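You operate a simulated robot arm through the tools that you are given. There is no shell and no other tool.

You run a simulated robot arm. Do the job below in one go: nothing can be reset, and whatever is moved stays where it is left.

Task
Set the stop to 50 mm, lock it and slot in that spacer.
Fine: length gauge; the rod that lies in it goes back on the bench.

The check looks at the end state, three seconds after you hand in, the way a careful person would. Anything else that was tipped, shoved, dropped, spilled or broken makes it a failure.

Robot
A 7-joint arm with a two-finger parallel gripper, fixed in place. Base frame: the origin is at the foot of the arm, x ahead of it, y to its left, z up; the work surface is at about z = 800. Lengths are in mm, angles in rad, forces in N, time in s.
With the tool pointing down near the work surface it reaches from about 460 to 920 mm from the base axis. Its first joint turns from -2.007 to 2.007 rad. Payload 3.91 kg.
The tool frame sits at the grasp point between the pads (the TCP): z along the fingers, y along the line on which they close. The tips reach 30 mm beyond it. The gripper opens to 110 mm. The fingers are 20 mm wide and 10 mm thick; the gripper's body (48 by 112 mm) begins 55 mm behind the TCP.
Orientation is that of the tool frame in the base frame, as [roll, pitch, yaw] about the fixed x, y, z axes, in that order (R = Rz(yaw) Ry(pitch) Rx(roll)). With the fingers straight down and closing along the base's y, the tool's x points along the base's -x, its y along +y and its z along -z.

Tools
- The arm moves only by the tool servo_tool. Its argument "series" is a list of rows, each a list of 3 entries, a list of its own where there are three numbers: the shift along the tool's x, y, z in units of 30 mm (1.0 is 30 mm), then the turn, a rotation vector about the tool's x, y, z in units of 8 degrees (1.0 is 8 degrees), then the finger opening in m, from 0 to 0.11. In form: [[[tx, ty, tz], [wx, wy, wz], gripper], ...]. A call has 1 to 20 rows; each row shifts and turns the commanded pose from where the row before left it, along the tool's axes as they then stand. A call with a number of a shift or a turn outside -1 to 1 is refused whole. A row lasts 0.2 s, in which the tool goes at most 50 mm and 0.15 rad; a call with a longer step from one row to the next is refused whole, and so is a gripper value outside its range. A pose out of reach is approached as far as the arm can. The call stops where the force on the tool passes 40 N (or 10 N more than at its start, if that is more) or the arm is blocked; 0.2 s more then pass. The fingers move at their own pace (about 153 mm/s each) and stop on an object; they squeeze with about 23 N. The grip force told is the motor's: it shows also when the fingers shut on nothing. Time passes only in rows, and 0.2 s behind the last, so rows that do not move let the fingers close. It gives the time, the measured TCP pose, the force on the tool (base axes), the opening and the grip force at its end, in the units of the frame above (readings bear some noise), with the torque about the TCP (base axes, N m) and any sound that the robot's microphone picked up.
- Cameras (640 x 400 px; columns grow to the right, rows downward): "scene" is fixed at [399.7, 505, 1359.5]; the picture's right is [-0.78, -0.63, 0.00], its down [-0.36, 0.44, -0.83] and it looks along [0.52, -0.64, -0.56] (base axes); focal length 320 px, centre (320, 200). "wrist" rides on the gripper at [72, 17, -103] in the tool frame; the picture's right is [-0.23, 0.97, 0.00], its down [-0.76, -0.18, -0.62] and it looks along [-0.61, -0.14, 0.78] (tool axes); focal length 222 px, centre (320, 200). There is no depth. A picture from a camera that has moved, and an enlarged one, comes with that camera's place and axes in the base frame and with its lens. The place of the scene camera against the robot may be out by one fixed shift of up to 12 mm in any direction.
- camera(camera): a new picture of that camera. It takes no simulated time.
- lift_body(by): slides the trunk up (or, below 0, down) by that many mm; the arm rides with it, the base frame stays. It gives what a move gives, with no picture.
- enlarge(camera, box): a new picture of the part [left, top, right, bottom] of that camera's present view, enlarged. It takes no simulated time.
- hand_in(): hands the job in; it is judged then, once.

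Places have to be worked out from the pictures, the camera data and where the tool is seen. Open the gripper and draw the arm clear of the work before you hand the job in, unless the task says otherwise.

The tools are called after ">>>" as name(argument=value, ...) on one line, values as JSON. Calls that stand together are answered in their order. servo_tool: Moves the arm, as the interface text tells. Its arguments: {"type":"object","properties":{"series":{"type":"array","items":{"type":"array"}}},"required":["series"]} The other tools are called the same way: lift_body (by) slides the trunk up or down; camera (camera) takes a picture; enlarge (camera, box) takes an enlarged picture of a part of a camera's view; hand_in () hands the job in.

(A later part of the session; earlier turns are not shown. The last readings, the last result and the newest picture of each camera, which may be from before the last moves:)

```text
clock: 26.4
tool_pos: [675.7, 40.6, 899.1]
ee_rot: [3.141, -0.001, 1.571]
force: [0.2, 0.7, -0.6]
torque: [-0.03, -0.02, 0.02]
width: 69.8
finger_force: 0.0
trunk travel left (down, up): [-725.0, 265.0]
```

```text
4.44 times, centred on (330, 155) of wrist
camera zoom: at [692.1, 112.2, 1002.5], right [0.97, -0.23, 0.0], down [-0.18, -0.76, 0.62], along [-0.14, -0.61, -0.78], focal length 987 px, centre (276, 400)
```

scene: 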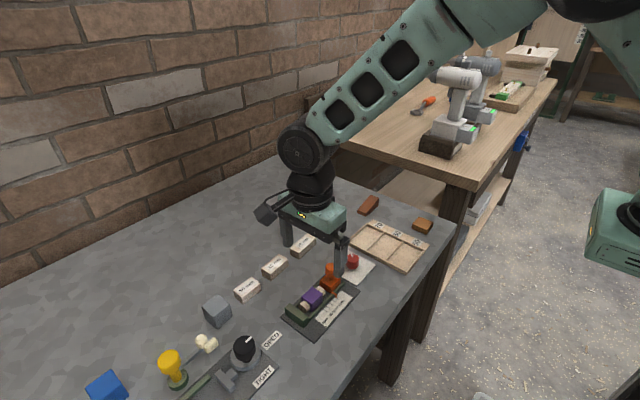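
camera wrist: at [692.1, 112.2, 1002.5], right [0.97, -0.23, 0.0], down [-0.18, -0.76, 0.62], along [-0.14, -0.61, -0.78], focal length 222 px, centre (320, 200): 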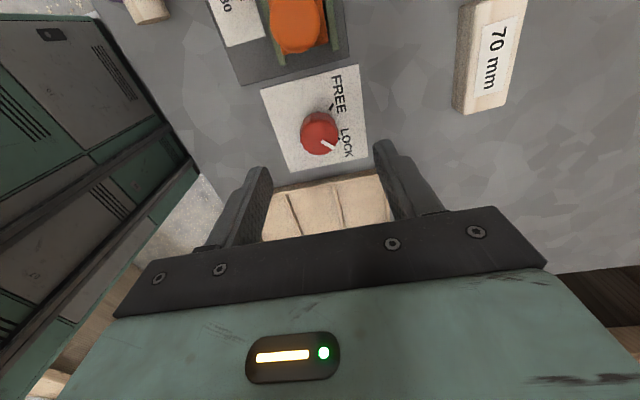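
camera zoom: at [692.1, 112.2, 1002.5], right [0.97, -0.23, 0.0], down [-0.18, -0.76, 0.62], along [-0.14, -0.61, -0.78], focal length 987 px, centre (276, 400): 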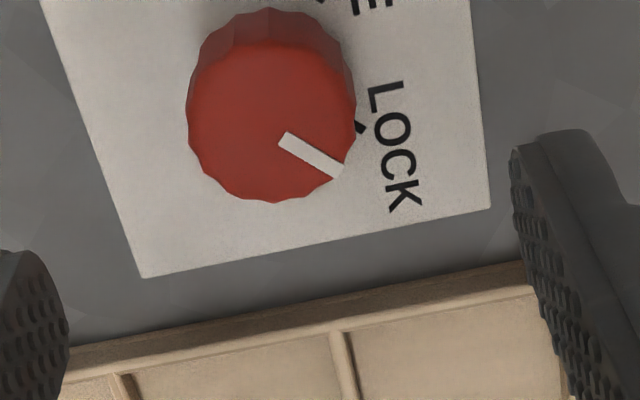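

The knob top centre comes out at about (674.6, 41.2), with the pointer at about −45° from +x. That fits LOCK at −45° and FREE at +45°. I'll go down around the knob with tips at about z 808 and grip it.

>>> servo_tool(series=[[[0, -0.01, 0.8], [0, 0, 0], 0.06], [[0, 0, 0.7], [0, 0, 0], 0.06], [[0, 0, 0.35], [0, 0, 0], 0.06], [[0, 0, 0.15], [0, 0, 0], 0.06], [[0, 0, 0], [0, 0, 0], 0.06]])

>>> camera(camera="wrist")

>>> enlarge(camera="scene", box=[310, 210, 410, 295])

```text
clock: 27.6
tool_pos: [673.2, 42.6, 839.9]
ee_rot: [3.141, 0.0, 1.571]
force: [0.8, -0.1, -0.5]
torque: [-0.02, -0.02, 0.01]
width: 60.0
finger_force: 0.1
trunk travel left (down, up): [-725.0, 265.0]
```

```text
taken
camera wrist: at [690.6, 113.6, 942.7], right [0.97, -0.23, 0.0], down [-0.18, -0.76, 0.62], along [-0.14, -0.61, -0.78], focal length 222 px, centre (320, 200)
```

wrist: 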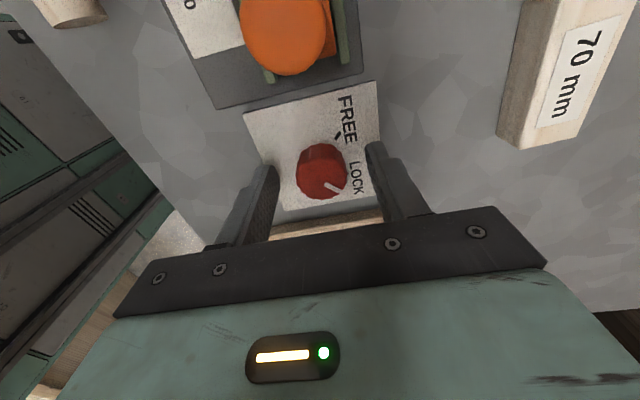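

```text
4.71 times, centred on (360, 252) of scene
camera zoom: at [399.7, 505.0, 1359.5], right [-0.78, -0.63, 0.0], down [-0.36, 0.44, -0.83], along [0.52, -0.64, -0.56], focal length 1505 px, centre (132, -47)
```

zoom: 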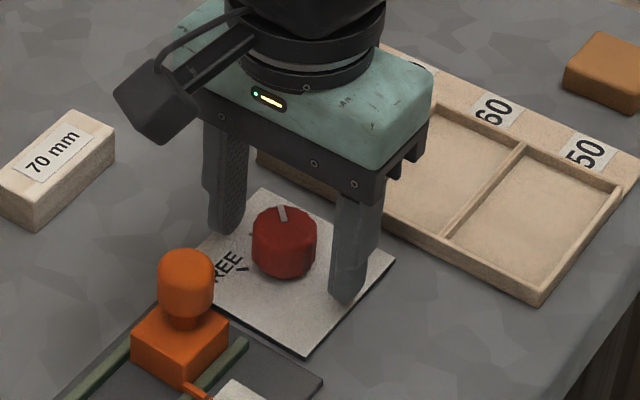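

The position readings jitter by a millimetre or so, so I'll hold still for a fresh reading and check the centring in a close-up.

>>> servo_tool(series=[[[0, 0, 0], [0, 0, 0], 0.06]])

>>> enlarge(camera="wrist", box=[230, 100, 430, 225])

```text
clock: 28.0
tool_pos: [673.7, 42.9, 840.6]
ee_rot: [-3.141, 0.0, 1.572]
force: [-0.1, 0.5, 1.0]
torque: [0.01, -0.03, -0.02]
width: 60.1
finger_force: 0.2
trunk travel left (down, up): [-725.0, 265.0]
```

```text
3.20 times, centred on (330, 162) of wrist
camera zoom: at [690.5, 113.5, 942.8], right [0.97, -0.23, 0.0], down [-0.18, -0.76, 0.62], along [-0.14, -0.61, -0.78], focal length 711 px, centre (288, 320)
```

zoom: 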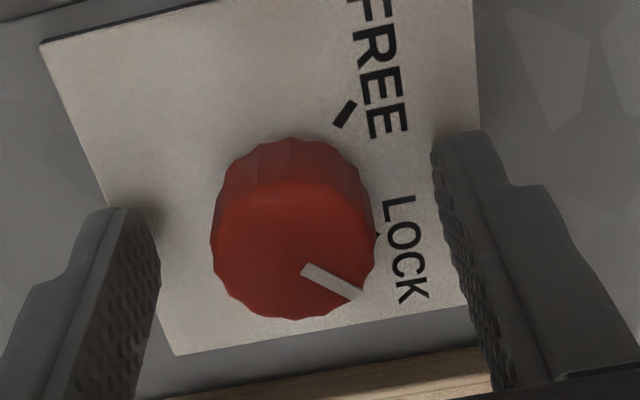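

The TCP is within about 1 mm of the knob axis, so I'll close on the knob.

>>> servo_tool(series=[[[0, 0.02, 0], [0, 0, 0], 0.015], [[0, 0, 0], [0, 0, 0], 0.015], [[0, 0, 0], [0, 0, 0], 0.015]])

```text
clock: 28.8
tool_pos: [675.0, 42.6, 840.0]
ee_rot: [3.141, 0.001, 1.569]
force: [4.1, 1.4, -3.7]
torque: [0.05, -0.21, 0.0]
width: 31.5
finger_force: 45.2
trunk travel left (down, up): [-725.0, 265.0]
```

The knob is gripped at 31.5 mm. I'll turn it counter-clockwise (seen from above) toward FREE, 30° to start, and check the torque.

>>> servo_tool(series=[[[0, 0, 0], [0, 0, -0.75], 0.015], [[0, 0, 0], [0, 0, -0.75], 0.015], [[0, 0, 0], [0, 0, -0.75], 0.015], [[0, 0, 0], [0, 0, -0.75], 0.015], [[0, 0, 0], [0, 0, -0.75], 0.015]])

>>> enlarge(camera="scene", box=[310, 210, 410, 295])

>>> camera(camera="wrist")

```text
clock: 30.0
tool_pos: [676.5, 42.0, 840.1]
ee_rot: [-3.141, -0.001, 2.098]
force: [2.6, 6.2, -2.9]
torque: [0.11, 0.22, 0.02]
width: 31.6
finger_force: 44.8
trunk travel left (down, up): [-725.0, 265.0]
```

```text
4.71 times, centred on (360, 252) of scene
camera zoom: at [399.7, 505.0, 1359.5], right [-0.78, -0.63, 0.0], down [-0.36, 0.44, -0.83], along [0.52, -0.64, -0.56], focal length 1505 px, centre (132, -47)
```

zoom: 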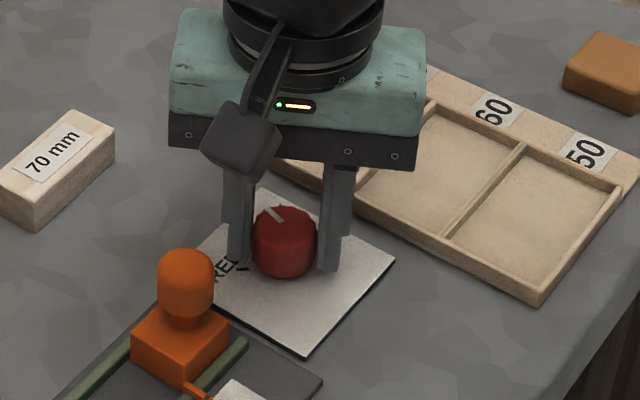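

```text
taken
camera wrist: at [653.0, 112.1, 943.0], right [0.96, 0.29, 0.0], down [0.23, -0.75, 0.62], along [0.18, -0.6, -0.78], focal length 222 px, centre (320, 200)
```

wrist: 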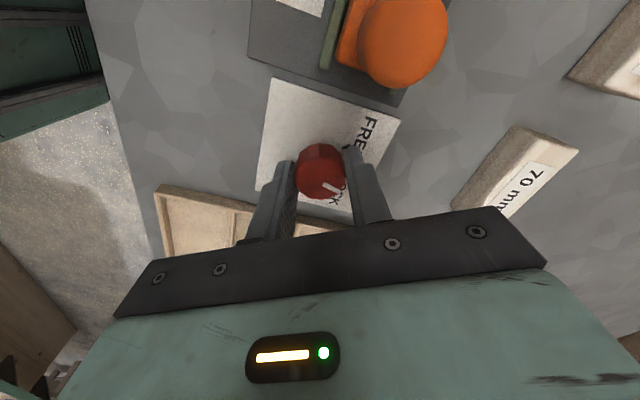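

The knob turns with the gripper. I'll give it another 60°, for about 90° in all, and then check it.

>>> servo_tool(series=[[[0, 0, 0], [0, 0, -0.75], 0.015], [[0, 0, 0], [0, 0, -0.75], 0.015], [[0, 0, 0], [0, 0, -0.75], 0.015], [[0, 0, 0], [0, 0, -0.75], 0.015], [[0, 0, 0], [0, 0, -0.75], 0.015], [[0, 0, 0], [0, 0, -0.75], 0.015], [[0, 0, 0], [0, 0, -0.75], 0.015], [[0, 0, 0], [0, 0, -0.75], 0.015], [[0, 0, 0], [0, 0, -0.75], 0.015]])

>>> enlarge(camera="scene", box=[310, 210, 410, 295])

>>> enlarge(camera="wrist", box=[230, 100, 430, 225])

```text
clock: 32.0
tool_pos: [675.0, 42.3, 839.5]
ee_rot: [3.141, -0.001, 3.037]
force: [3.2, 0.7, 3.9]
torque: [0.09, -0.08, 0.01]
width: 31.8
finger_force: 44.9
trunk travel left (down, up): [-725.0, 265.0]
```

```text
4.71 times, centred on (360, 252) of scene
camera zoom: at [399.7, 505.0, 1359.5], right [-0.78, -0.63, 0.0], down [-0.36, 0.44, -0.83], along [0.52, -0.64, -0.56], focal length 1505 px, centre (132, -47)
```

zoom: 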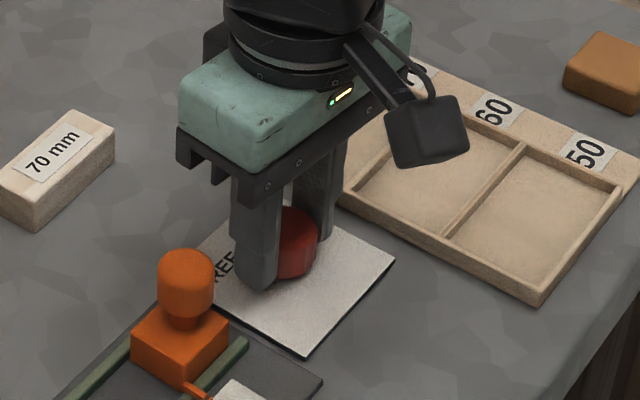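

```text
3.20 times, centred on (330, 162) of wrist
camera zoom: at [604.3, 65.3, 942.9], right [0.33, 0.95, 0.0], down [0.74, -0.25, 0.62], along [0.59, -0.2, -0.78], focal length 711 px, centre (288, 320)
```

zoom: 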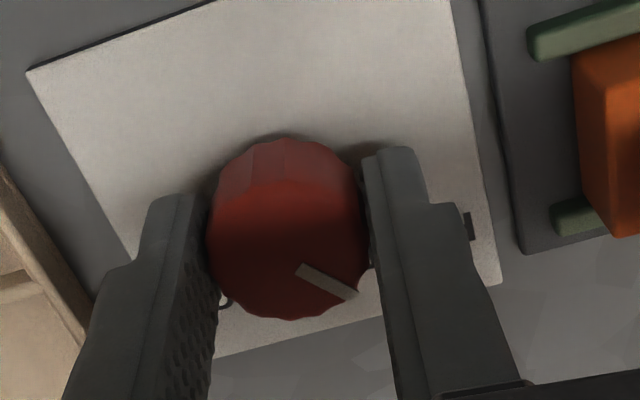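

The pointer hasn't moved relative to the fingers, so the knob has turned 84° without slipping. I'll add about 5°, release, lift and check it against the FREE tick.

>>> servo_tool(series=[[[0, 0, 0], [0, 0, -0.6], 0.015], [[0, 0, 0], [0, 0, 0], 0.015], [[0, 0, 0], [0, 0, 0], 0.06], [[0, 0, 0], [0, 0, 0], 0.06], [[0, 0, -0.5], [0, 0, 0], 0.06], [[0, 0, -0.9], [0, 0, 0], 0.06], [[0, 0, -0.9], [0, 0, 0], 0.06], [[0, 0, 0], [0, 0, 0], 0.08]])

>>> camera(camera="wrist")

>>> enlarge(camera="wrist", box=[260, 100, 400, 200])

>>> enlarge(camera="scene", box=[310, 230, 390, 300])

```text
clock: 33.8
tool_pos: [673.1, 41.6, 910.1]
ee_rot: [3.141, 0.001, 3.121]
force: [-0.2, 0.2, 0.0]
torque: [0.01, 0.01, 0.01]
width: 79.8
finger_force: 0.0
trunk travel left (down, up): [-725.0, 265.0]
```

```text
taken
camera wrist: at [601.2, 59.4, 1012.6], right [0.25, 0.97, 0.0], down [0.76, -0.19, 0.62], along [0.6, -0.15, -0.78], focal length 222 px, centre (320, 200)
```

wrist: 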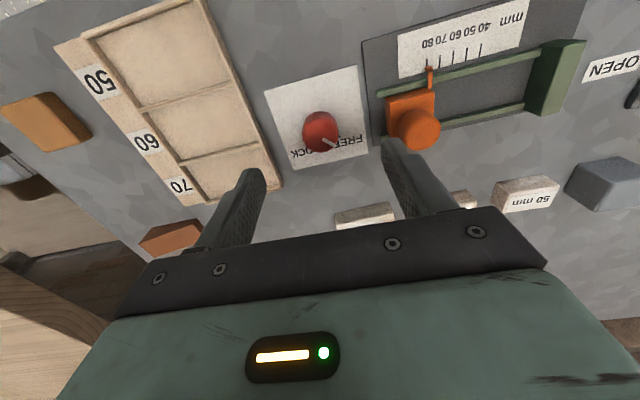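

```text
4.00 times, centred on (330, 150) of wrist
camera zoom: at [601.2, 59.4, 1012.6], right [0.25, 0.97, 0.0], down [0.76, -0.19, 0.62], along [0.6, -0.15, -0.78], focal length 888 px, centre (280, 400)
```

zoom: 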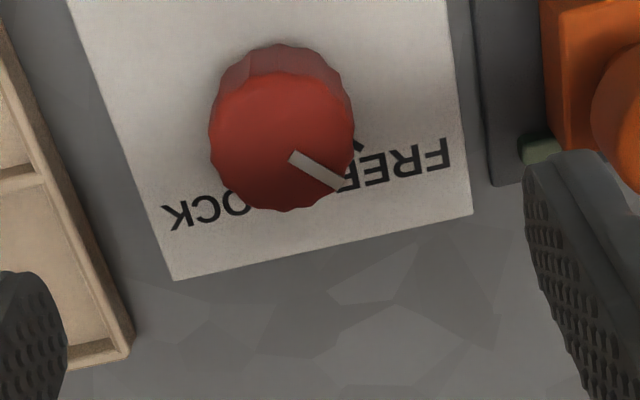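

```text
5.71 times, centred on (350, 265) of scene
camera zoom: at [399.7, 505.0, 1359.5], right [-0.78, -0.63, 0.0], down [-0.36, 0.44, -0.83], along [0.52, -0.64, -0.56], focal length 1828 px, centre (149, -171)
```

zoom: 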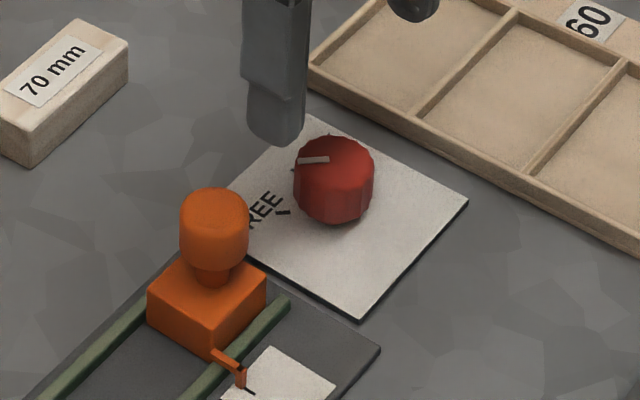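

The pointer now sits at about +42°, on the FREE tick, so the stop should be unlocked. Next I'll square the tool yaw and move above the stop's orange grip at about (680, 114.5).

>>> servo_tool(series=[[[0, 0, 0], [0, 0, -0.15], 0.08], [[-0.07, 0.81, 0], [0, 0, 0], 0.08], [[-0.07, 0.81, 0], [0, 0, 0], 0.08], [[-0.07, 0.81, 0], [0, 0, 0], 0.08], [[0, 0, 0], [0, 0, 0], 0.08], [[0, 0, 0], [0, 0, 0], 0.08]])

>>> camera(camera="wrist")

>>> enlarge(camera="wrist", box=[250, 60, 430, 200])

```text
clock: 35.2
tool_pos: [681.1, 113.8, 909.4]
ee_rot: [3.141, 0.0, -3.14]
force: [0.9, 0.4, 0.8]
torque: [-0.02, 0.01, -0.02]
width: 80.0
finger_force: 0.1
trunk travel left (down, up): [-725.0, 265.0]
```

```text
taken
camera wrist: at [608.4, 130.1, 1012.1], right [0.23, 0.97, 0.0], down [0.76, -0.18, 0.62], along [0.61, -0.14, -0.78], focal length 222 px, centre (320, 200)
```

wrist: 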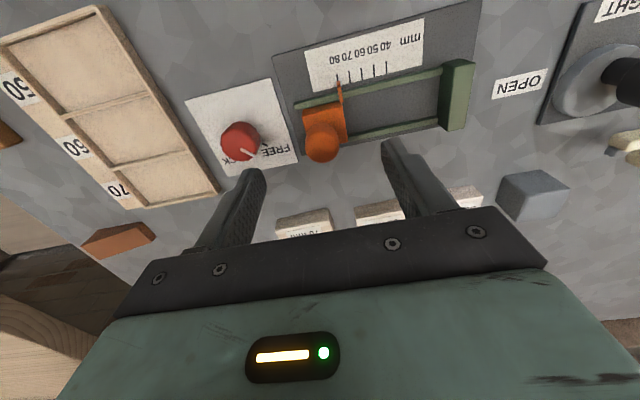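

```text
2.86 times, centred on (340, 130) of wrist
camera zoom: at [608.4, 130.1, 1012.1], right [0.23, 0.97, 0.0], down [0.76, -0.18, 0.62], along [0.61, -0.14, -0.78], focal length 635 px, centre (263, 400)
```

zoom: 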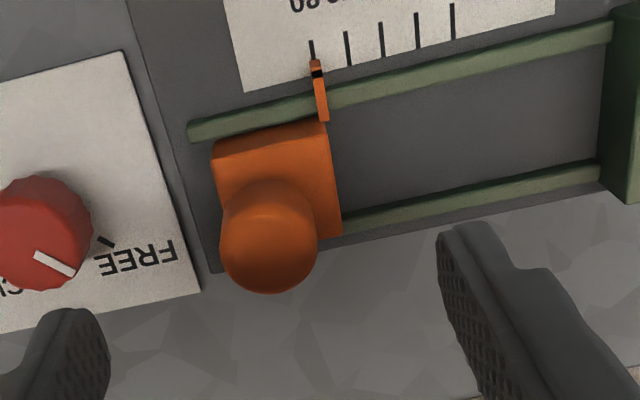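

The stop's grip is centred at (680, 114.5), right under the TCP. I'll go down to TCP z ≈ 862, so the tips at 832 stay above the stop block, and grip it.

>>> servo_tool(series=[[[0, 0, 0.8], [0, 0, 0], 0.06], [[0, 0, 0.5], [0, 0, 0], 0.06], [[0, 0, 0.25], [0, 0, 0], 0.06], [[0, 0, 0], [0, 0, 0], 0.06], [[0, 0, 0], [0, 0, 0], 0.06]])

>>> enlarge(camera="wrist", box=[230, 60, 430, 220])

>>> enlarge(camera="scene", box=[280, 230, 380, 320])

```text
clock: 36.4
tool_pos: [681.2, 114.4, 862.4]
ee_rot: [3.141, 0.001, -3.141]
force: [-0.2, -0.4, 0.1]
torque: [0.02, -0.01, -0.01]
width: 60.4
finger_force: 0.1
trunk travel left (down, up): [-725.0, 265.0]
```

```text
2.50 times, centred on (330, 140) of wrist
camera zoom: at [608.8, 129.5, 965.0], right [0.23, 0.97, 0.0], down [0.76, -0.18, 0.62], along [0.61, -0.14, -0.78], focal length 555 px, centre (295, 350)
```

zoom: 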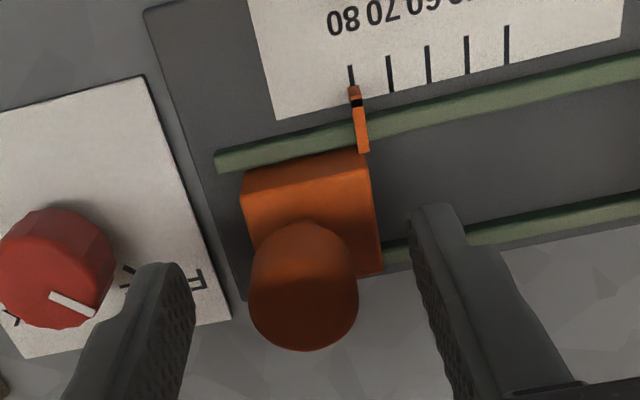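

```text
4.44 times, centred on (330, 275) of scene
camera zoom: at [399.7, 505.0, 1359.5], right [-0.78, -0.63, 0.0], down [-0.36, 0.44, -0.83], along [0.52, -0.64, -0.56], focal length 1422 px, centre (276, -133)
```

zoom: 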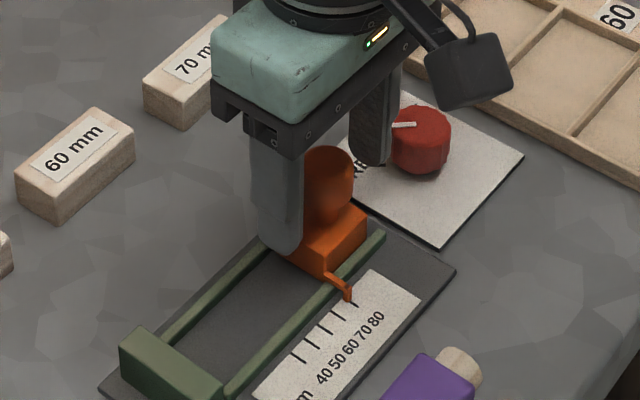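

The fingers straddle the orange grip and the pointer and scale are in view. I'll close on it.

>>> servo_tool(series=[[[0, 0, 0], [0, 0, 0], 0.01], [[0, 0, 0], [0, 0, 0], 0.01], [[0, 0, 0], [0, 0, 0], 0.01], [[0, 0, 0], [0, 0, 0], 0.01]])

>>> enlarge(camera="wrist", box=[310, 50, 430, 130])

```text
clock: 37.4
tool_pos: [681.5, 116.6, 862.1]
ee_rot: [3.14, 0.002, -3.139]
force: [1.7, 20.2, -6.3]
torque: [-0.1, -0.51, 0.07]
width: 25.7
finger_force: 44.8
trunk travel left (down, up): [-725.0, 265.0]
```

```text
5.00 times, centred on (370, 90) of wrist
camera zoom: at [608.7, 131.5, 965.0], right [0.22, 0.97, 0.0], down [0.76, -0.18, 0.62], along [0.61, -0.14, -0.78], focal length 1111 px, centre (70, 750)
```

zoom: 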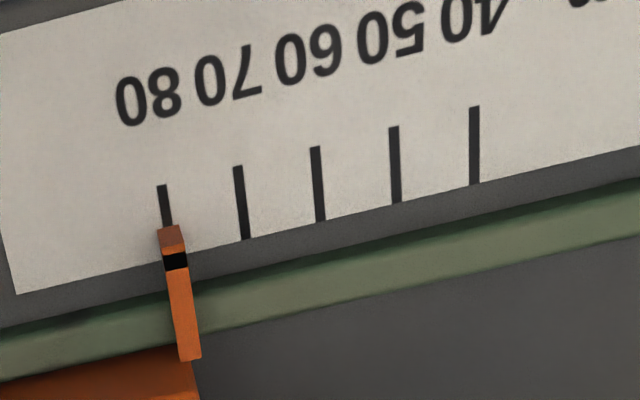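

There is a 20 N side load because the grip centred about 2 mm off in y. I'll move 2 mm in +y to relieve it, then try a short slide to confirm the stop is free.

>>> servo_tool(series=[[[0, 0.07, 0], [0, 0, 0], 0.01], [[0, 0.1, 0], [0, 0, 0], 0.01], [[0, 0.1, 0], [0, 0, 0], 0.01], [[0, 0, 0], [0, 0, 0], 0.01]])

>>> enlarge(camera="wrist", box=[310, 50, 430, 130])

```text
clock: 38.4
tool_pos: [681.4, 122.1, 861.7]
ee_rot: [-3.141, 0.0, -3.141]
force: [2.2, -1.6, 1.1]
torque: [0.02, 0.9, -0.27]
width: 25.9
finger_force: 45.1
trunk travel left (down, up): [-725.0, 265.0]
```

```text
5.00 times, centred on (370, 90) of wrist
camera zoom: at [608.9, 137.5, 965.1], right [0.23, 0.97, 0.0], down [0.76, -0.18, 0.62], along [0.61, -0.14, -0.78], focal length 1111 px, centre (70, 750)
```

zoom: 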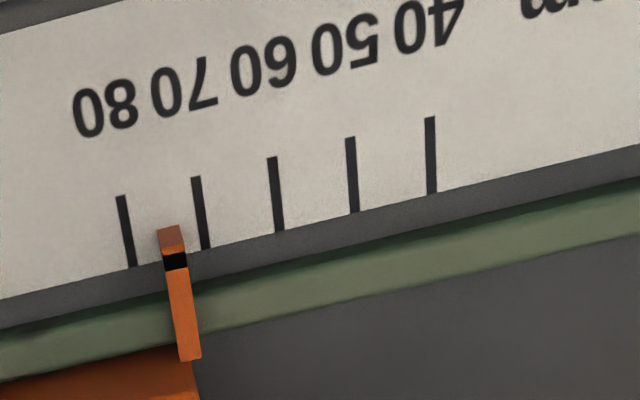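

The stop slides freely and now reads about 74.5, which matches the TCP travel. I'll move 22.5 mm more and then fine-tune against the 50 tick.

>>> servo_tool(series=[[[0, 0.15, 0], [0, 0, 0], 0.01], [[0, 0.15, 0], [0, 0, 0], 0.01], [[0, 0.15, 0], [0, 0, 0], 0.01], [[0, 0.15, 0], [0, 0, 0], 0.01], [[0, 0.15, 0], [0, 0, 0], 0.01], [[0, 0, 0], [0, 0, 0], 0.01], [[0, 0, 0], [0, 0, 0], 0.01]])

>>> enlarge(camera="wrist", box=[310, 50, 430, 130])

```text
clock: 40.0
tool_pos: [681.5, 144.7, 862.4]
ee_rot: [-3.141, 0.001, -3.14]
force: [-0.7, 0.8, -2.1]
torque: [-0.33, -0.24, 0.02]
width: 25.7
finger_force: 44.9
trunk travel left (down, up): [-725.0, 265.0]
```

```text
5.00 times, centred on (370, 90) of wrist
camera zoom: at [608.8, 161.0, 965.1], right [0.23, 0.97, 0.0], down [0.76, -0.18, 0.62], along [0.61, -0.14, -0.78], focal length 1111 px, centre (70, 750)
```

zoom: 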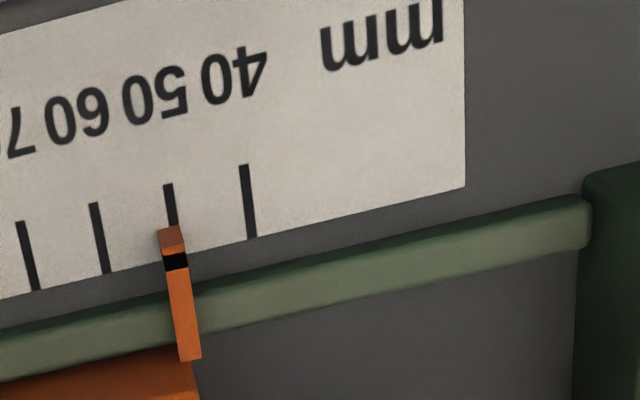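

It reads about 50.7 now. I'll zoom in more tightly before the last nudge.

>>> enlarge(camera="wrist", box=[325, 80, 365, 110])

```text
13.33 times, centred on (345, 95) of wrist
camera zoom: at [608.8, 161.0, 965.1], right [0.23, 0.97, 0.0], down [0.76, -0.18, 0.62], along [0.61, -0.14, -0.78], focal length 2962 px, centre (-13, 1600)
```

zoom: 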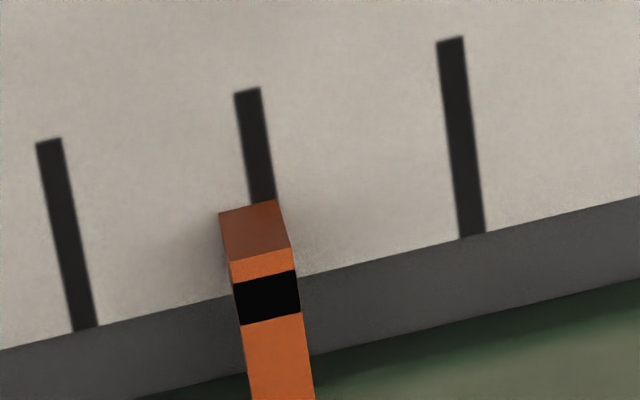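

The pointer is 0.76–0.85 mm short of the 50 tick, so I'll nudge 0.8 mm in +y.

>>> servo_tool(series=[[[0, 0.027, 0], [0, 0, 0], 0.01], [[0, 0, 0], [0, 0, 0], 0.01], [[0, 0, 0], [0, 0, 0], 0.01]])

>>> enlarge(camera="wrist", box=[325, 80, 365, 110])

```text
clock: 40.8
tool_pos: [682.4, 146.0, 862.2]
ee_rot: [3.141, 0.0, -3.142]
force: [-2.7, -0.3, -6.1]
torque: [0.32, -0.33, 0.08]
width: 25.6
finger_force: 45.4
trunk travel left (down, up): [-725.0, 265.0]
```

```text
13.33 times, centred on (345, 95) of wrist
camera zoom: at [608.9, 161.8, 965.1], right [0.23, 0.97, 0.0], down [0.76, -0.18, 0.62], along [0.61, -0.14, -0.78], focal length 2962 px, centre (-13, 1600)
```

zoom: 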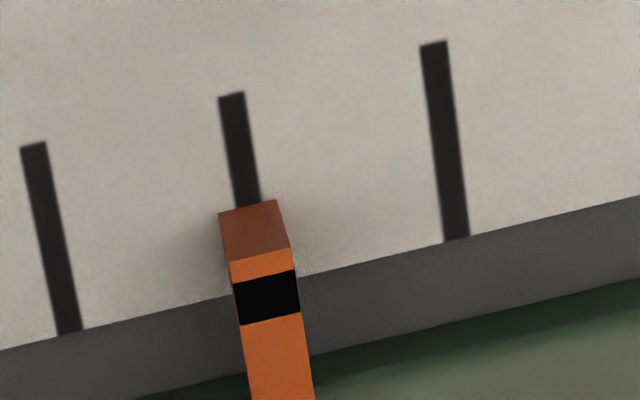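

The pointer is centred on the 50 tick. I'll open the fingers, rise clear and re-check the reading.

>>> servo_tool(series=[[[0, 0, 0], [0, 0, 0], 0.05], [[0, 0, 0], [0, 0, 0], 0.06], [[0, 0, 0], [0, 0, 0], 0.06]])

>>> enlarge(camera="wrist", box=[325, 80, 365, 110])

>>> servo_tool(series=[[[0, 0, -0.5], [0, 0, 0], 0.06], [[0, 0, -0.9], [0, 0, 0], 0.06], [[0, 0, -0.2], [0, 0, 0], 0.08], [[0, 0, 0], [0, 0, 0], 0.08]])

>>> enlarge(camera="wrist", box=[280, 50, 420, 190])

```text
clock: 41.6
tool_pos: [681.8, 145.2, 862.1]
ee_rot: [-3.141, -0.001, 3.142]
force: [-1.0, -1.0, -0.2]
torque: [-0.03, 0.01, 0.0]
width: 59.9
finger_force: 0.1
trunk travel left (down, up): [-725.0, 265.0]
```

```text
13.33 times, centred on (345, 95) of wrist
camera zoom: at [609.1, 161.7, 965.4], right [0.23, 0.97, 0.0], down [0.76, -0.18, 0.62], along [0.61, -0.14, -0.78], focal length 2962 px, centre (-13, 1600)
```

zoom: 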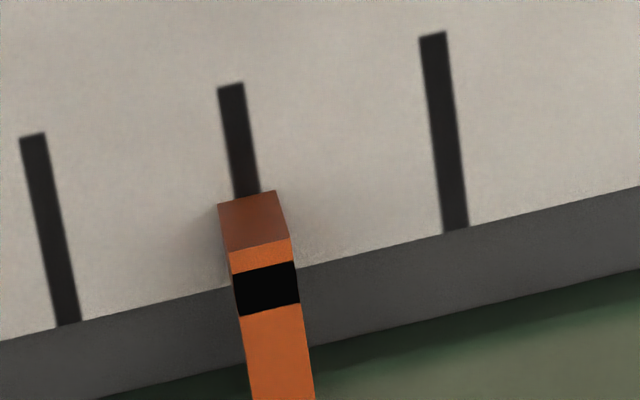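

```text
clock: 42.6
tool_pos: [680.6, 146.5, 909.6]
ee_rot: [3.14, 0.0, -3.142]
force: [0.3, 0.6, -0.9]
torque: [0.0, -0.04, 0.01]
width: 80.1
finger_force: 0.1
trunk travel left (down, up): [-725.0, 265.0]
```

```text
2.86 times, centred on (350, 120) of wrist
camera zoom: at [608.7, 161.6, 1012.6], right [0.23, 0.97, 0.0], down [0.76, -0.18, 0.62], along [0.61, -0.14, -0.78], focal length 635 px, centre (234, 429)
```

zoom: 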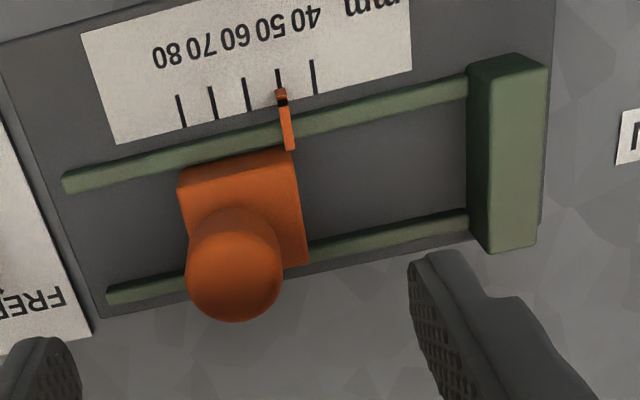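

The stop stayed on 50 after release. I'll go back above the red knob to lock it.

>>> servo_tool(series=[[[0.0525, -0.868, 0], [0, 0, 0], 0.07], [[0.0525, -0.868, 0], [0, 0, 0], 0.07], [[0.0525, -0.868, 0], [0, 0, 0], 0.07], [[0.0525, -0.868, 0], [0, 0, 0], 0.07], [[0, 0, 0], [0, 0, 0], 0.07], [[0, 0, 0], [0, 0, 0], 0.07]])

>>> enlarge(camera="wrist", box=[230, 80, 430, 220])

```text
clock: 44.0
tool_pos: [676.0, 43.7, 911.3]
ee_rot: [-3.142, 0.001, -3.141]
force: [0.0, 0.7, -0.7]
torque: [0.02, 0.0, 0.0]
width: 70.2
finger_force: 0.2
trunk travel left (down, up): [-725.0, 265.0]
```

```text
2.86 times, centred on (330, 150) of wrist
camera zoom: at [603.4, 57.2, 1013.8], right [0.23, 0.97, 0.0], down [0.76, -0.18, 0.62], along [0.61, -0.14, -0.78], focal length 635 px, centre (291, 343)
```

zoom: 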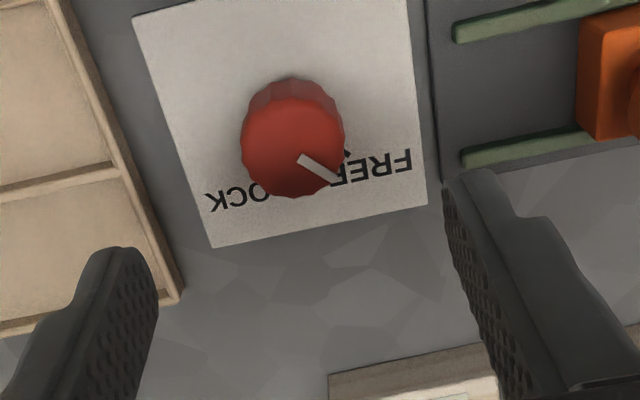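

Centred within about a millimetre. I'll go down and grip the knob.

>>> servo_tool(series=[[[0.02, 0.02, 0.9], [0, 0, 0], 0.06], [[0, 0, 0.8], [0, 0, 0], 0.06], [[0, 0, 0.45], [0, 0, 0], 0.06], [[0, 0, 0.2], [0, 0, 0], 0.06], [[0, 0, 0], [0, 0, 0], 0.06]])

>>> enlarge(camera="wrist", box=[230, 100, 430, 225])

>>> servo_tool(series=[[[0, 0, 0], [0, 0, 0], 0.015], [[0, 0, 0], [0, 0, 0], 0.015], [[0, 0, 0], [0, 0, 0], 0.015]])

```text
clock: 45.2
tool_pos: [674.4, 43.4, 840.7]
ee_rot: [3.141, 0.0, -3.141]
force: [-0.6, -0.8, 0.0]
torque: [0.03, -0.03, 0.0]
width: 60.0
finger_force: 0.1
trunk travel left (down, up): [-725.0, 265.0]
```

```text
3.20 times, centred on (330, 162) of wrist
camera zoom: at [602.0, 59.1, 943.5], right [0.23, 0.97, 0.0], down [0.76, -0.18, 0.62], along [0.61, -0.14, -0.78], focal length 711 px, centre (288, 320)
```

zoom: 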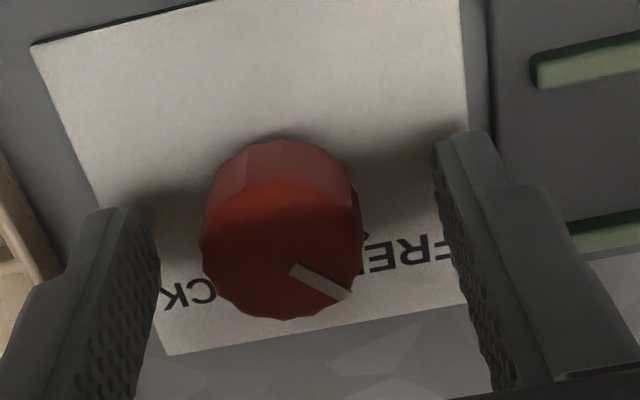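

```text
clock: 46.0
tool_pos: [675.3, 44.3, 841.0]
ee_rot: [-3.14, 0.0, -3.141]
force: [0.3, -8.5, 0.2]
torque: [0.23, 0.01, -0.04]
width: 31.4
finger_force: 44.6
trunk travel left (down, up): [-725.0, 265.0]
```

The knob is gripped. I'll relieve the small side load and turn it clockwise 90° back to LOCK, in two parts.

>>> servo_tool(series=[[[0, -0.03, 0], [0, 0, 0.75], 0.015], [[0, 0, 0], [0, 0, 0.75], 0.015], [[0, 0, 0], [0, 0, 0.75], 0.015], [[0, 0, 0], [0, 0, 0.75], 0.015], [[0, 0, 0], [0, 0, 0.75], 0.015], [[0, 0, 0], [0, 0, 0.75], 0.015], [[0, 0, 0], [0, 0, 0.75], 0.015], [[0, 0, 0], [0, 0, 0.75], 0.015], [[0, 0, 0], [0, 0, 0.75], 0.015], [[0, 0, 0], [0, 0, 0.75], 0.015]])

>>> servo_tool(series=[[[0, 0, 0], [0, 0, 0.75], 0.015], [[0, 0, 0], [0, 0, 0.75], 0.015], [[0, 0, 0], [0, 0, 0.75], 0.015], [[0, 0, 0], [0, 0, 0.75], 0.015], [[0, 0, 0], [0, 0, 0.75], 0.015], [[0, 0, 0], [0, 0, 0], 0.015]])

>>> enlarge(camera="wrist", box=[230, 100, 430, 225])

```text
clock: 48.2
tool_pos: [675.3, 42.0, 841.3]
ee_rot: [3.14, -0.001, 2.092]
force: [11.5, 1.9, 12.6]
torque: [-0.38, 0.24, 0.02]
width: 31.5
finger_force: 44.9
trunk travel left (down, up): [-725.0, 265.0]
```

```text
clock: 49.6
tool_pos: [675.8, 42.1, 842.0]
ee_rot: [3.139, -0.001, 1.571]
force: [15.8, 6.4, 12.5]
torque: [-0.07, 0.04, 0.59]
width: 31.7
finger_force: 44.8
trunk travel left (down, up): [-725.0, 265.0]
```

```text
3.20 times, centred on (330, 162) of wrist
camera zoom: at [691.4, 113.7, 943.5], right [0.97, -0.23, 0.0], down [-0.18, -0.76, 0.62], along [-0.14, -0.61, -0.78], focal length 711 px, centre (288, 320)
```

zoom: 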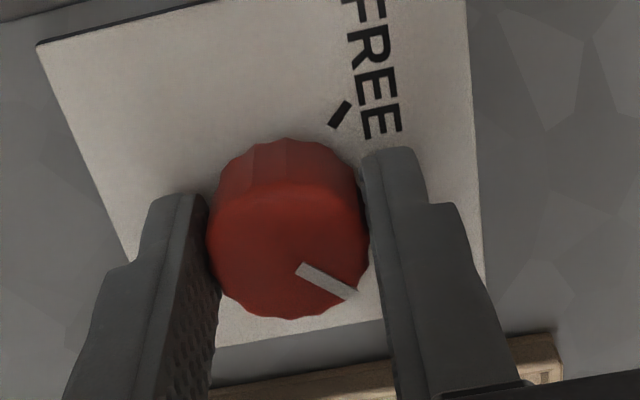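

A 0.59 N·m reaction torque shows the knob is against its LOCK stop. I'll release, rise and check the knob and the scale reading.

>>> servo_tool(series=[[[0, 0, 0], [0, 0, 0], 0.04], [[0, 0, 0], [0, 0, 0], 0.06], [[0, 0, 0], [0, 0, 0], 0.06], [[0, 0, -0.5], [0, 0, 0], 0.06], [[0, 0, -0.9], [0, 0, 0], 0.06], [[0, 0, -0.9], [0, 0, 0], 0.06], [[0, 0, 0], [0, 0, 0], 0.07]])

>>> enlarge(camera="wrist", box=[250, 80, 400, 200])

>>> enlarge(camera="wrist", box=[200, 0, 400, 130])

>>> enlarge(camera="scene", box=[270, 230, 390, 340])

```text
clock: 51.2
tool_pos: [674.7, 42.4, 908.3]
ee_rot: [-3.141, 0.001, 1.574]
force: [0.3, -0.4, 0.8]
torque: [-0.02, -0.04, -0.01]
width: 70.0
finger_force: 0.1
trunk travel left (down, up): [-725.0, 265.0]
```

```text
3.33 times, centred on (325, 140) of wrist
camera zoom: at [691.2, 113.5, 1012.1], right [0.97, -0.23, 0.0], down [-0.18, -0.76, 0.62], along [-0.14, -0.61, -0.78], focal length 740 px, centre (303, 400)
```

zoom: 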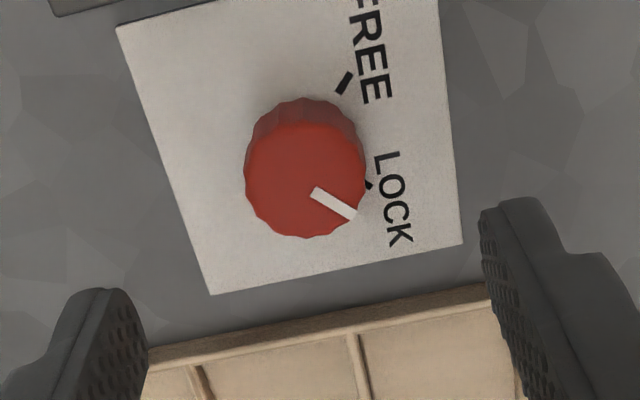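

```text
3.08 times, centred on (300, 65) of wrist
camera zoom: at [691.2, 113.5, 1012.1], right [0.97, -0.23, 0.0], down [-0.18, -0.76, 0.62], along [-0.14, -0.61, -0.78], focal length 684 px, centre (382, 615)
```

zoom: 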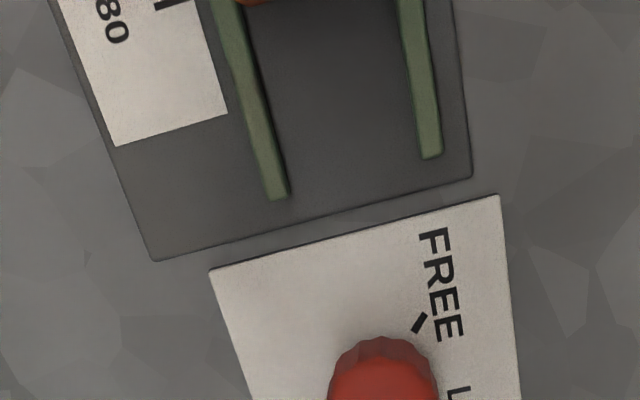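

```text
3.64 times, centred on (330, 285) of scene
camera zoom: at [399.7, 505.0, 1359.5], right [-0.78, -0.63, 0.0], down [-0.36, 0.44, -0.83], along [0.52, -0.64, -0.56], focal length 1163 px, centre (284, -109)
```

zoom: 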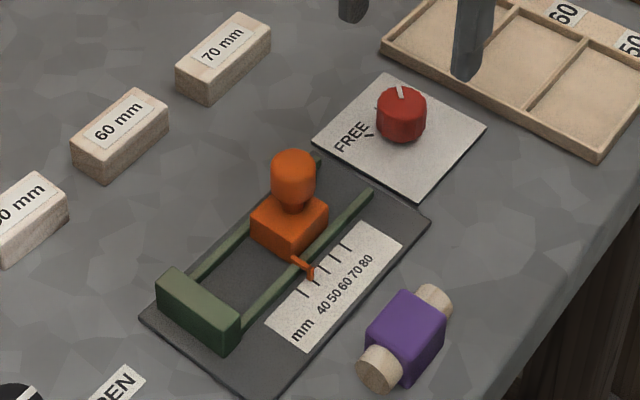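

The pointer sits exactly where it started, at LOCK, and the stop is still at 50. Next I'll move above the 50 mm spacer at about (806, 243.5), with the fingers already set to close along x.

>>> servo_tool(series=[[[0, 0, -0.8], [0, 0, 0], 0.07], [[0.8375, 0.55, 0], [0, 0, 0], 0.07], [[0.8375, 0.55, 0], [0, 0, 0], 0.07], [[0.8375, 0.55, 0], [0, 0, 0], 0.07], [[0.8375, 0.55, 0], [0, 0, 0], 0.07], [[0.8375, 0.55, 0], [0, 0, 0], 0.07], [[0.8375, 0.55, 0], [0, 0, 0], 0.07], [[0.8375, 0.55, 0], [0, 0, 0], 0.07], [[0.8375, 0.55, 0], [0, 0, 0], 0.07], [[0, 0, 0.8], [0, 0, 0], 0.07], [[0, 0, 0], [0, 0, 0], 0.07], [[0, 0, 0], [0, 0, 0], 0.07]])

>>> camera(camera="wrist")

>>> enlarge(camera="wrist", box=[250, 60, 420, 200])

```text
clock: 53.8
tool_pos: [804.6, 242.3, 908.4]
ee_rot: [-3.14, 0.0, 1.57]
force: [0.1, 0.1, 0.4]
torque: [0.01, -0.01, 0.01]
width: 70.0
finger_force: 0.0
trunk travel left (down, up): [-725.0, 265.0]
```

```text
taken
camera wrist: at [822.5, 313.9, 1011.8], right [0.97, -0.23, 0.0], down [-0.18, -0.76, 0.62], along [-0.14, -0.61, -0.78], focal length 222 px, centre (320, 200)
```

wrist: 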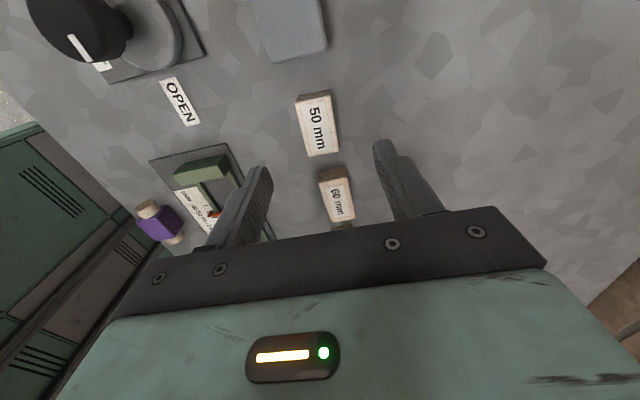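

```text
2.86 times, centred on (335, 130) of wrist
camera zoom: at [822.5, 313.9, 1011.8], right [0.97, -0.23, 0.0], down [-0.18, -0.76, 0.62], along [-0.14, -0.61, -0.78], focal length 635 px, centre (277, 400)
```

zoom: 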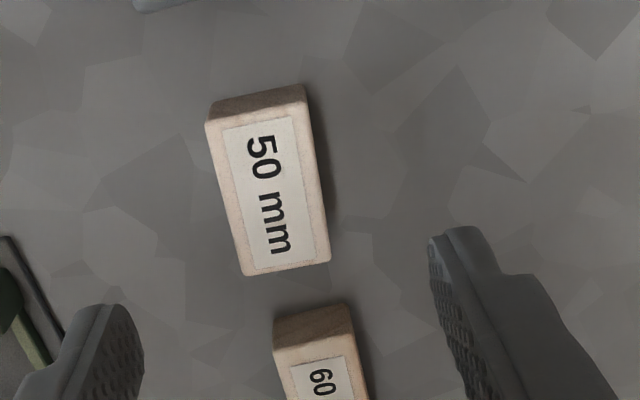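

The spacer's top is centred at about (804.4, 243.1), turned roughly 1.5–2.4°, and the pads will square it up. The spacer will sit between rails about 7 mm high, so I'll grip it 10 mm above its base, at TCP z ≈ 840.

>>> servo_tool(series=[[[0.03, -0.01, 0.9], [0, 0, 0], 0.06], [[0, 0, 0.8], [0, 0, 0], 0.06], [[0, 0, 0.4], [0, 0, 0], 0.06], [[0, 0, 0.18], [0, 0, 0], 0.06], [[0, 0, 0], [0, 0, 0], 0.06], [[0, 0, 0], [0, 0, 0], 0.06]])

>>> enlarge(camera="wrist", box=[230, 60, 430, 220])

>>> enlarge(camera="scene", box=[200, 230, 320, 330])

```text
clock: 55.2
tool_pos: [806.2, 243.2, 841.4]
ee_rot: [-3.141, 0.0, 1.572]
force: [-0.4, 1.0, 0.9]
torque: [-0.01, 0.01, 0.01]
width: 60.1
finger_force: 0.0
trunk travel left (down, up): [-725.0, 265.0]
```

```text
2.50 times, centred on (330, 140) of wrist
camera zoom: at [823.3, 314.7, 943.8], right [0.97, -0.23, 0.0], down [-0.18, -0.76, 0.62], along [-0.14, -0.61, -0.78], focal length 555 px, centre (295, 350)
```

zoom: 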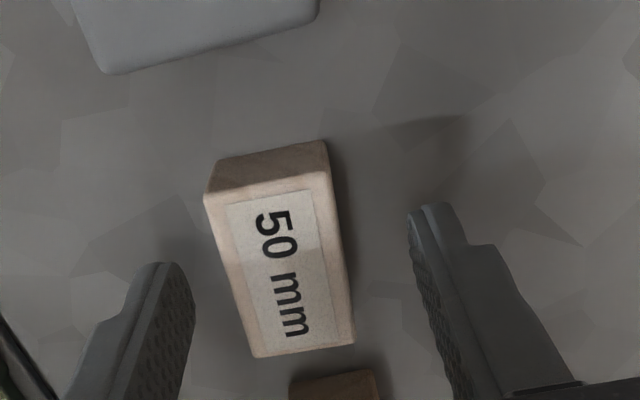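

```text
4.00 times, centred on (260, 280) of scene
camera zoom: at [399.7, 505.0, 1359.5], right [-0.78, -0.63, 0.0], down [-0.36, 0.44, -0.83], along [0.52, -0.64, -0.56], focal length 1280 px, centre (560, -120)
```

zoom: 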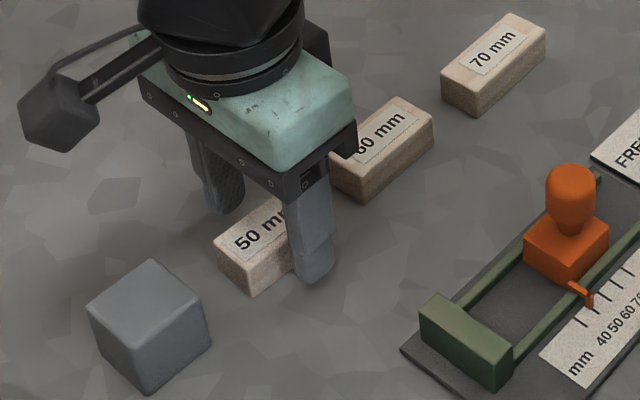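

The spacer centre is (804.3, 243.0) and it is turned about 2.4° clockwise. I'll shift 2 mm in −x, turn the tool 2° to match, and close.

>>> servo_tool(series=[[[0, -0.06, 0], [0, 0, 0.25], 0.06], [[0, 0, 0], [0, 0, 0], 0.04], [[0, 0, 0], [0, 0, 0], 0.015], [[0, 0, 0], [0, 0, 0], 0.015], [[0, 0, 0], [0, 0, 0], 0.015]])

>>> enlarge(camera="wrist", box=[230, 60, 430, 220])

```text
clock: 56.4
tool_pos: [805.1, 243.1, 840.3]
ee_rot: [-3.142, -0.002, 1.537]
force: [-0.7, -0.3, 0.4]
torque: [0.03, 0.01, 0.0]
width: 28.5
finger_force: 23.2
trunk travel left (down, up): [-725.0, 265.0]
```

```text
2.50 times, centred on (330, 140) of wrist
camera zoom: at [823.7, 314.0, 943.7], right [0.97, -0.26, 0.0], down [-0.2, -0.76, 0.62], along [-0.16, -0.6, -0.78], focal length 555 px, centre (295, 350)
```

zoom: 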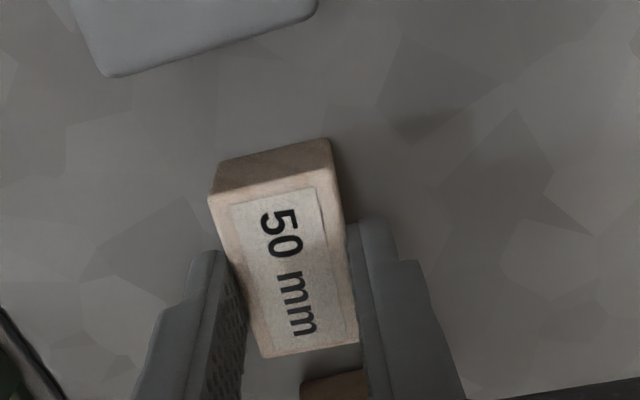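

The spacer is held at 28.5 mm, with its centre within 0.3 mm of the TCP in y. My earlier view puts the gap at y ≈ 165.8–219.3, centre ≈192.5. I'll lift, square it to the gauge and carry it to hover above the channel.

>>> servo_tool(series=[[[0, 0, -0.3], [0, 0, 0], 0.015], [[0, 0, -0.8], [0, 0, 0], 0.015], [[0, 0, -0.9], [0, 0, 0], 0.015], [[0, 0, -0.3], [0, 0, -0.2], 0.015], [[-0.337, -0.834, 0], [0, 0, 0], 0.015], [[-0.337, -0.834, 0], [0, 0, 0], 0.015], [[-0.337, -0.834, 0], [0, 0, 0], 0.015], [[-0.337, -0.834, 0], [0, 0, 0], 0.015], [[-0.337, -0.834, 0], [0, 0, 0], 0.015], [[0, 0, 0], [0, 0, 0], 0.015], [[0, 0, 0], [0, 0, 0], 0.015]])

>>> camera(camera="wrist")

>>> enlarge(camera="wrist", box=[240, 50, 400, 230])

>>> enlarge(camera="scene", box=[270, 230, 390, 340])

```text
clock: 58.8
tool_pos: [676.5, 194.5, 910.6]
ee_rot: [3.14, -0.001, 1.565]
force: [0.0, 0.1, -0.2]
torque: [0.0, -0.01, 0.01]
width: 28.5
finger_force: 22.9
trunk travel left (down, up): [-725.0, 265.0]
```

```text
taken
camera wrist: at [694.0, 266.0, 1013.0], right [0.97, -0.23, 0.0], down [-0.18, -0.76, 0.62], along [-0.15, -0.61, -0.78], focal length 222 px, centre (320, 200)
```

wrist: 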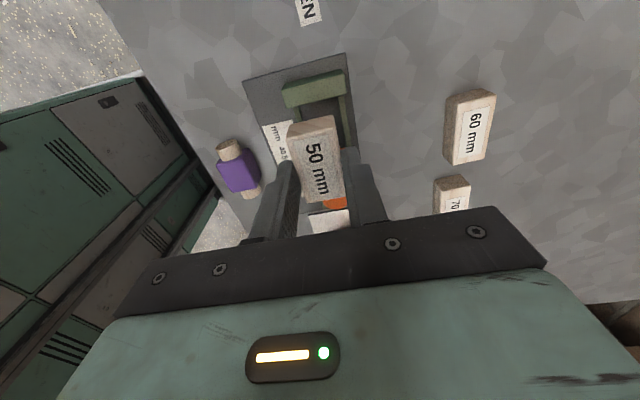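

```text
2.22 times, centred on (320, 140) of wrist
camera zoom: at [694.0, 266.0, 1013.0], right [0.97, -0.23, 0.0], down [-0.18, -0.76, 0.62], along [-0.15, -0.61, -0.78], focal length 494 px, centre (320, 333)
```

zoom: 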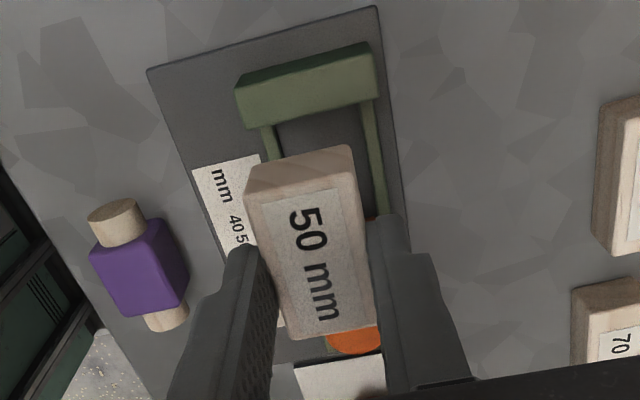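

```text
3.64 times, centred on (330, 285) of scene
camera zoom: at [399.7, 505.0, 1359.5], right [-0.78, -0.63, 0.0], down [-0.36, 0.44, -0.83], along [0.52, -0.64, -0.56], focal length 1163 px, centre (284, -109)
```

zoom: 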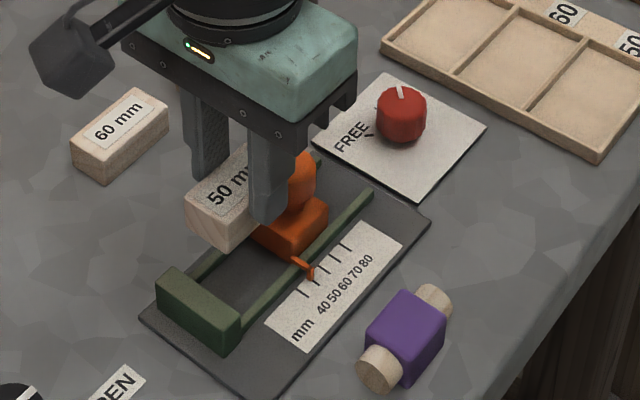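

The hover puts the TCP at about (676.6, 194.2). The channel centre is x ≈ 679.6 and the gap centre y ≈ 192.2, so I'll correct by +3 and −2.2 mm. Then I'll lower until the spacer's bottom is just above the stop and anvil tops.

>>> servo_tool(series=[[[-0.073, 0.1, 0.4], [0, 0, 0], 0.015], [[0, 0, 0.6], [0, 0, 0], 0.015], [[0, 0, 0.3], [0, 0, 0], 0.015], [[0, 0, 0], [0, 0, 0], 0.015], [[0, 0, 0], [0, 0, 0], 0.015]])

>>> enlarge(camera="wrist", box=[240, 50, 400, 230])

>>> enlarge(camera="scene", box=[280, 250, 360, 325])

```text
clock: 60.0
tool_pos: [681.6, 192.0, 871.5]
ee_rot: [3.141, -0.001, 1.566]
force: [-0.6, 0.8, -0.8]
torque: [-0.01, -0.05, 0.02]
width: 28.7
finger_force: 23.3
trunk travel left (down, up): [-725.0, 265.0]
```

```text
2.22 times, centred on (320, 140) of wrist
camera zoom: at [698.5, 263.2, 974.5], right [0.97, -0.23, 0.0], down [-0.18, -0.76, 0.62], along [-0.15, -0.61, -0.78], focal length 494 px, centre (320, 333)
```

zoom: 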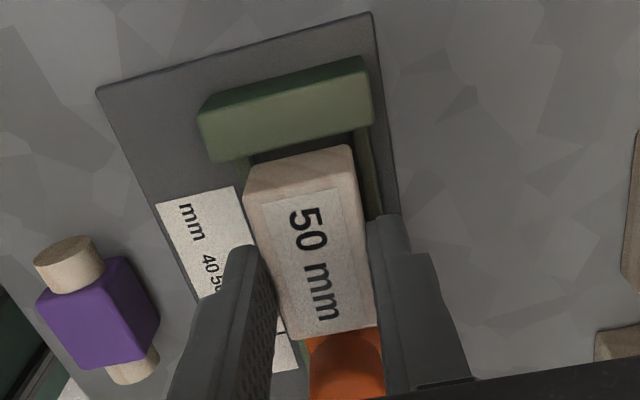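

```text
5.33 times, centred on (320, 288) of scene
camera zoom: at [399.7, 505.0, 1359.5], right [-0.78, -0.63, 0.0], down [-0.36, 0.44, -0.83], along [0.52, -0.64, -0.56], focal length 1706 px, centre (320, -267)
```

zoom: 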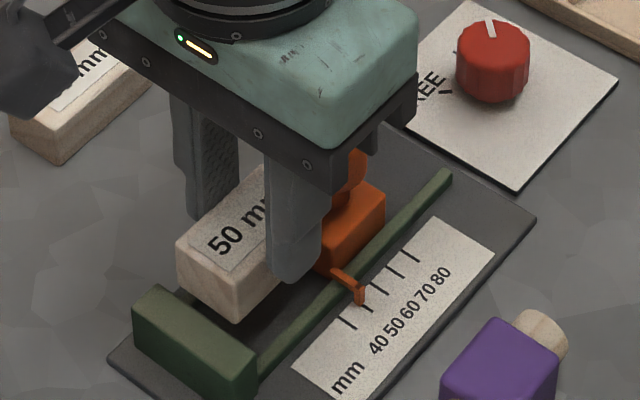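

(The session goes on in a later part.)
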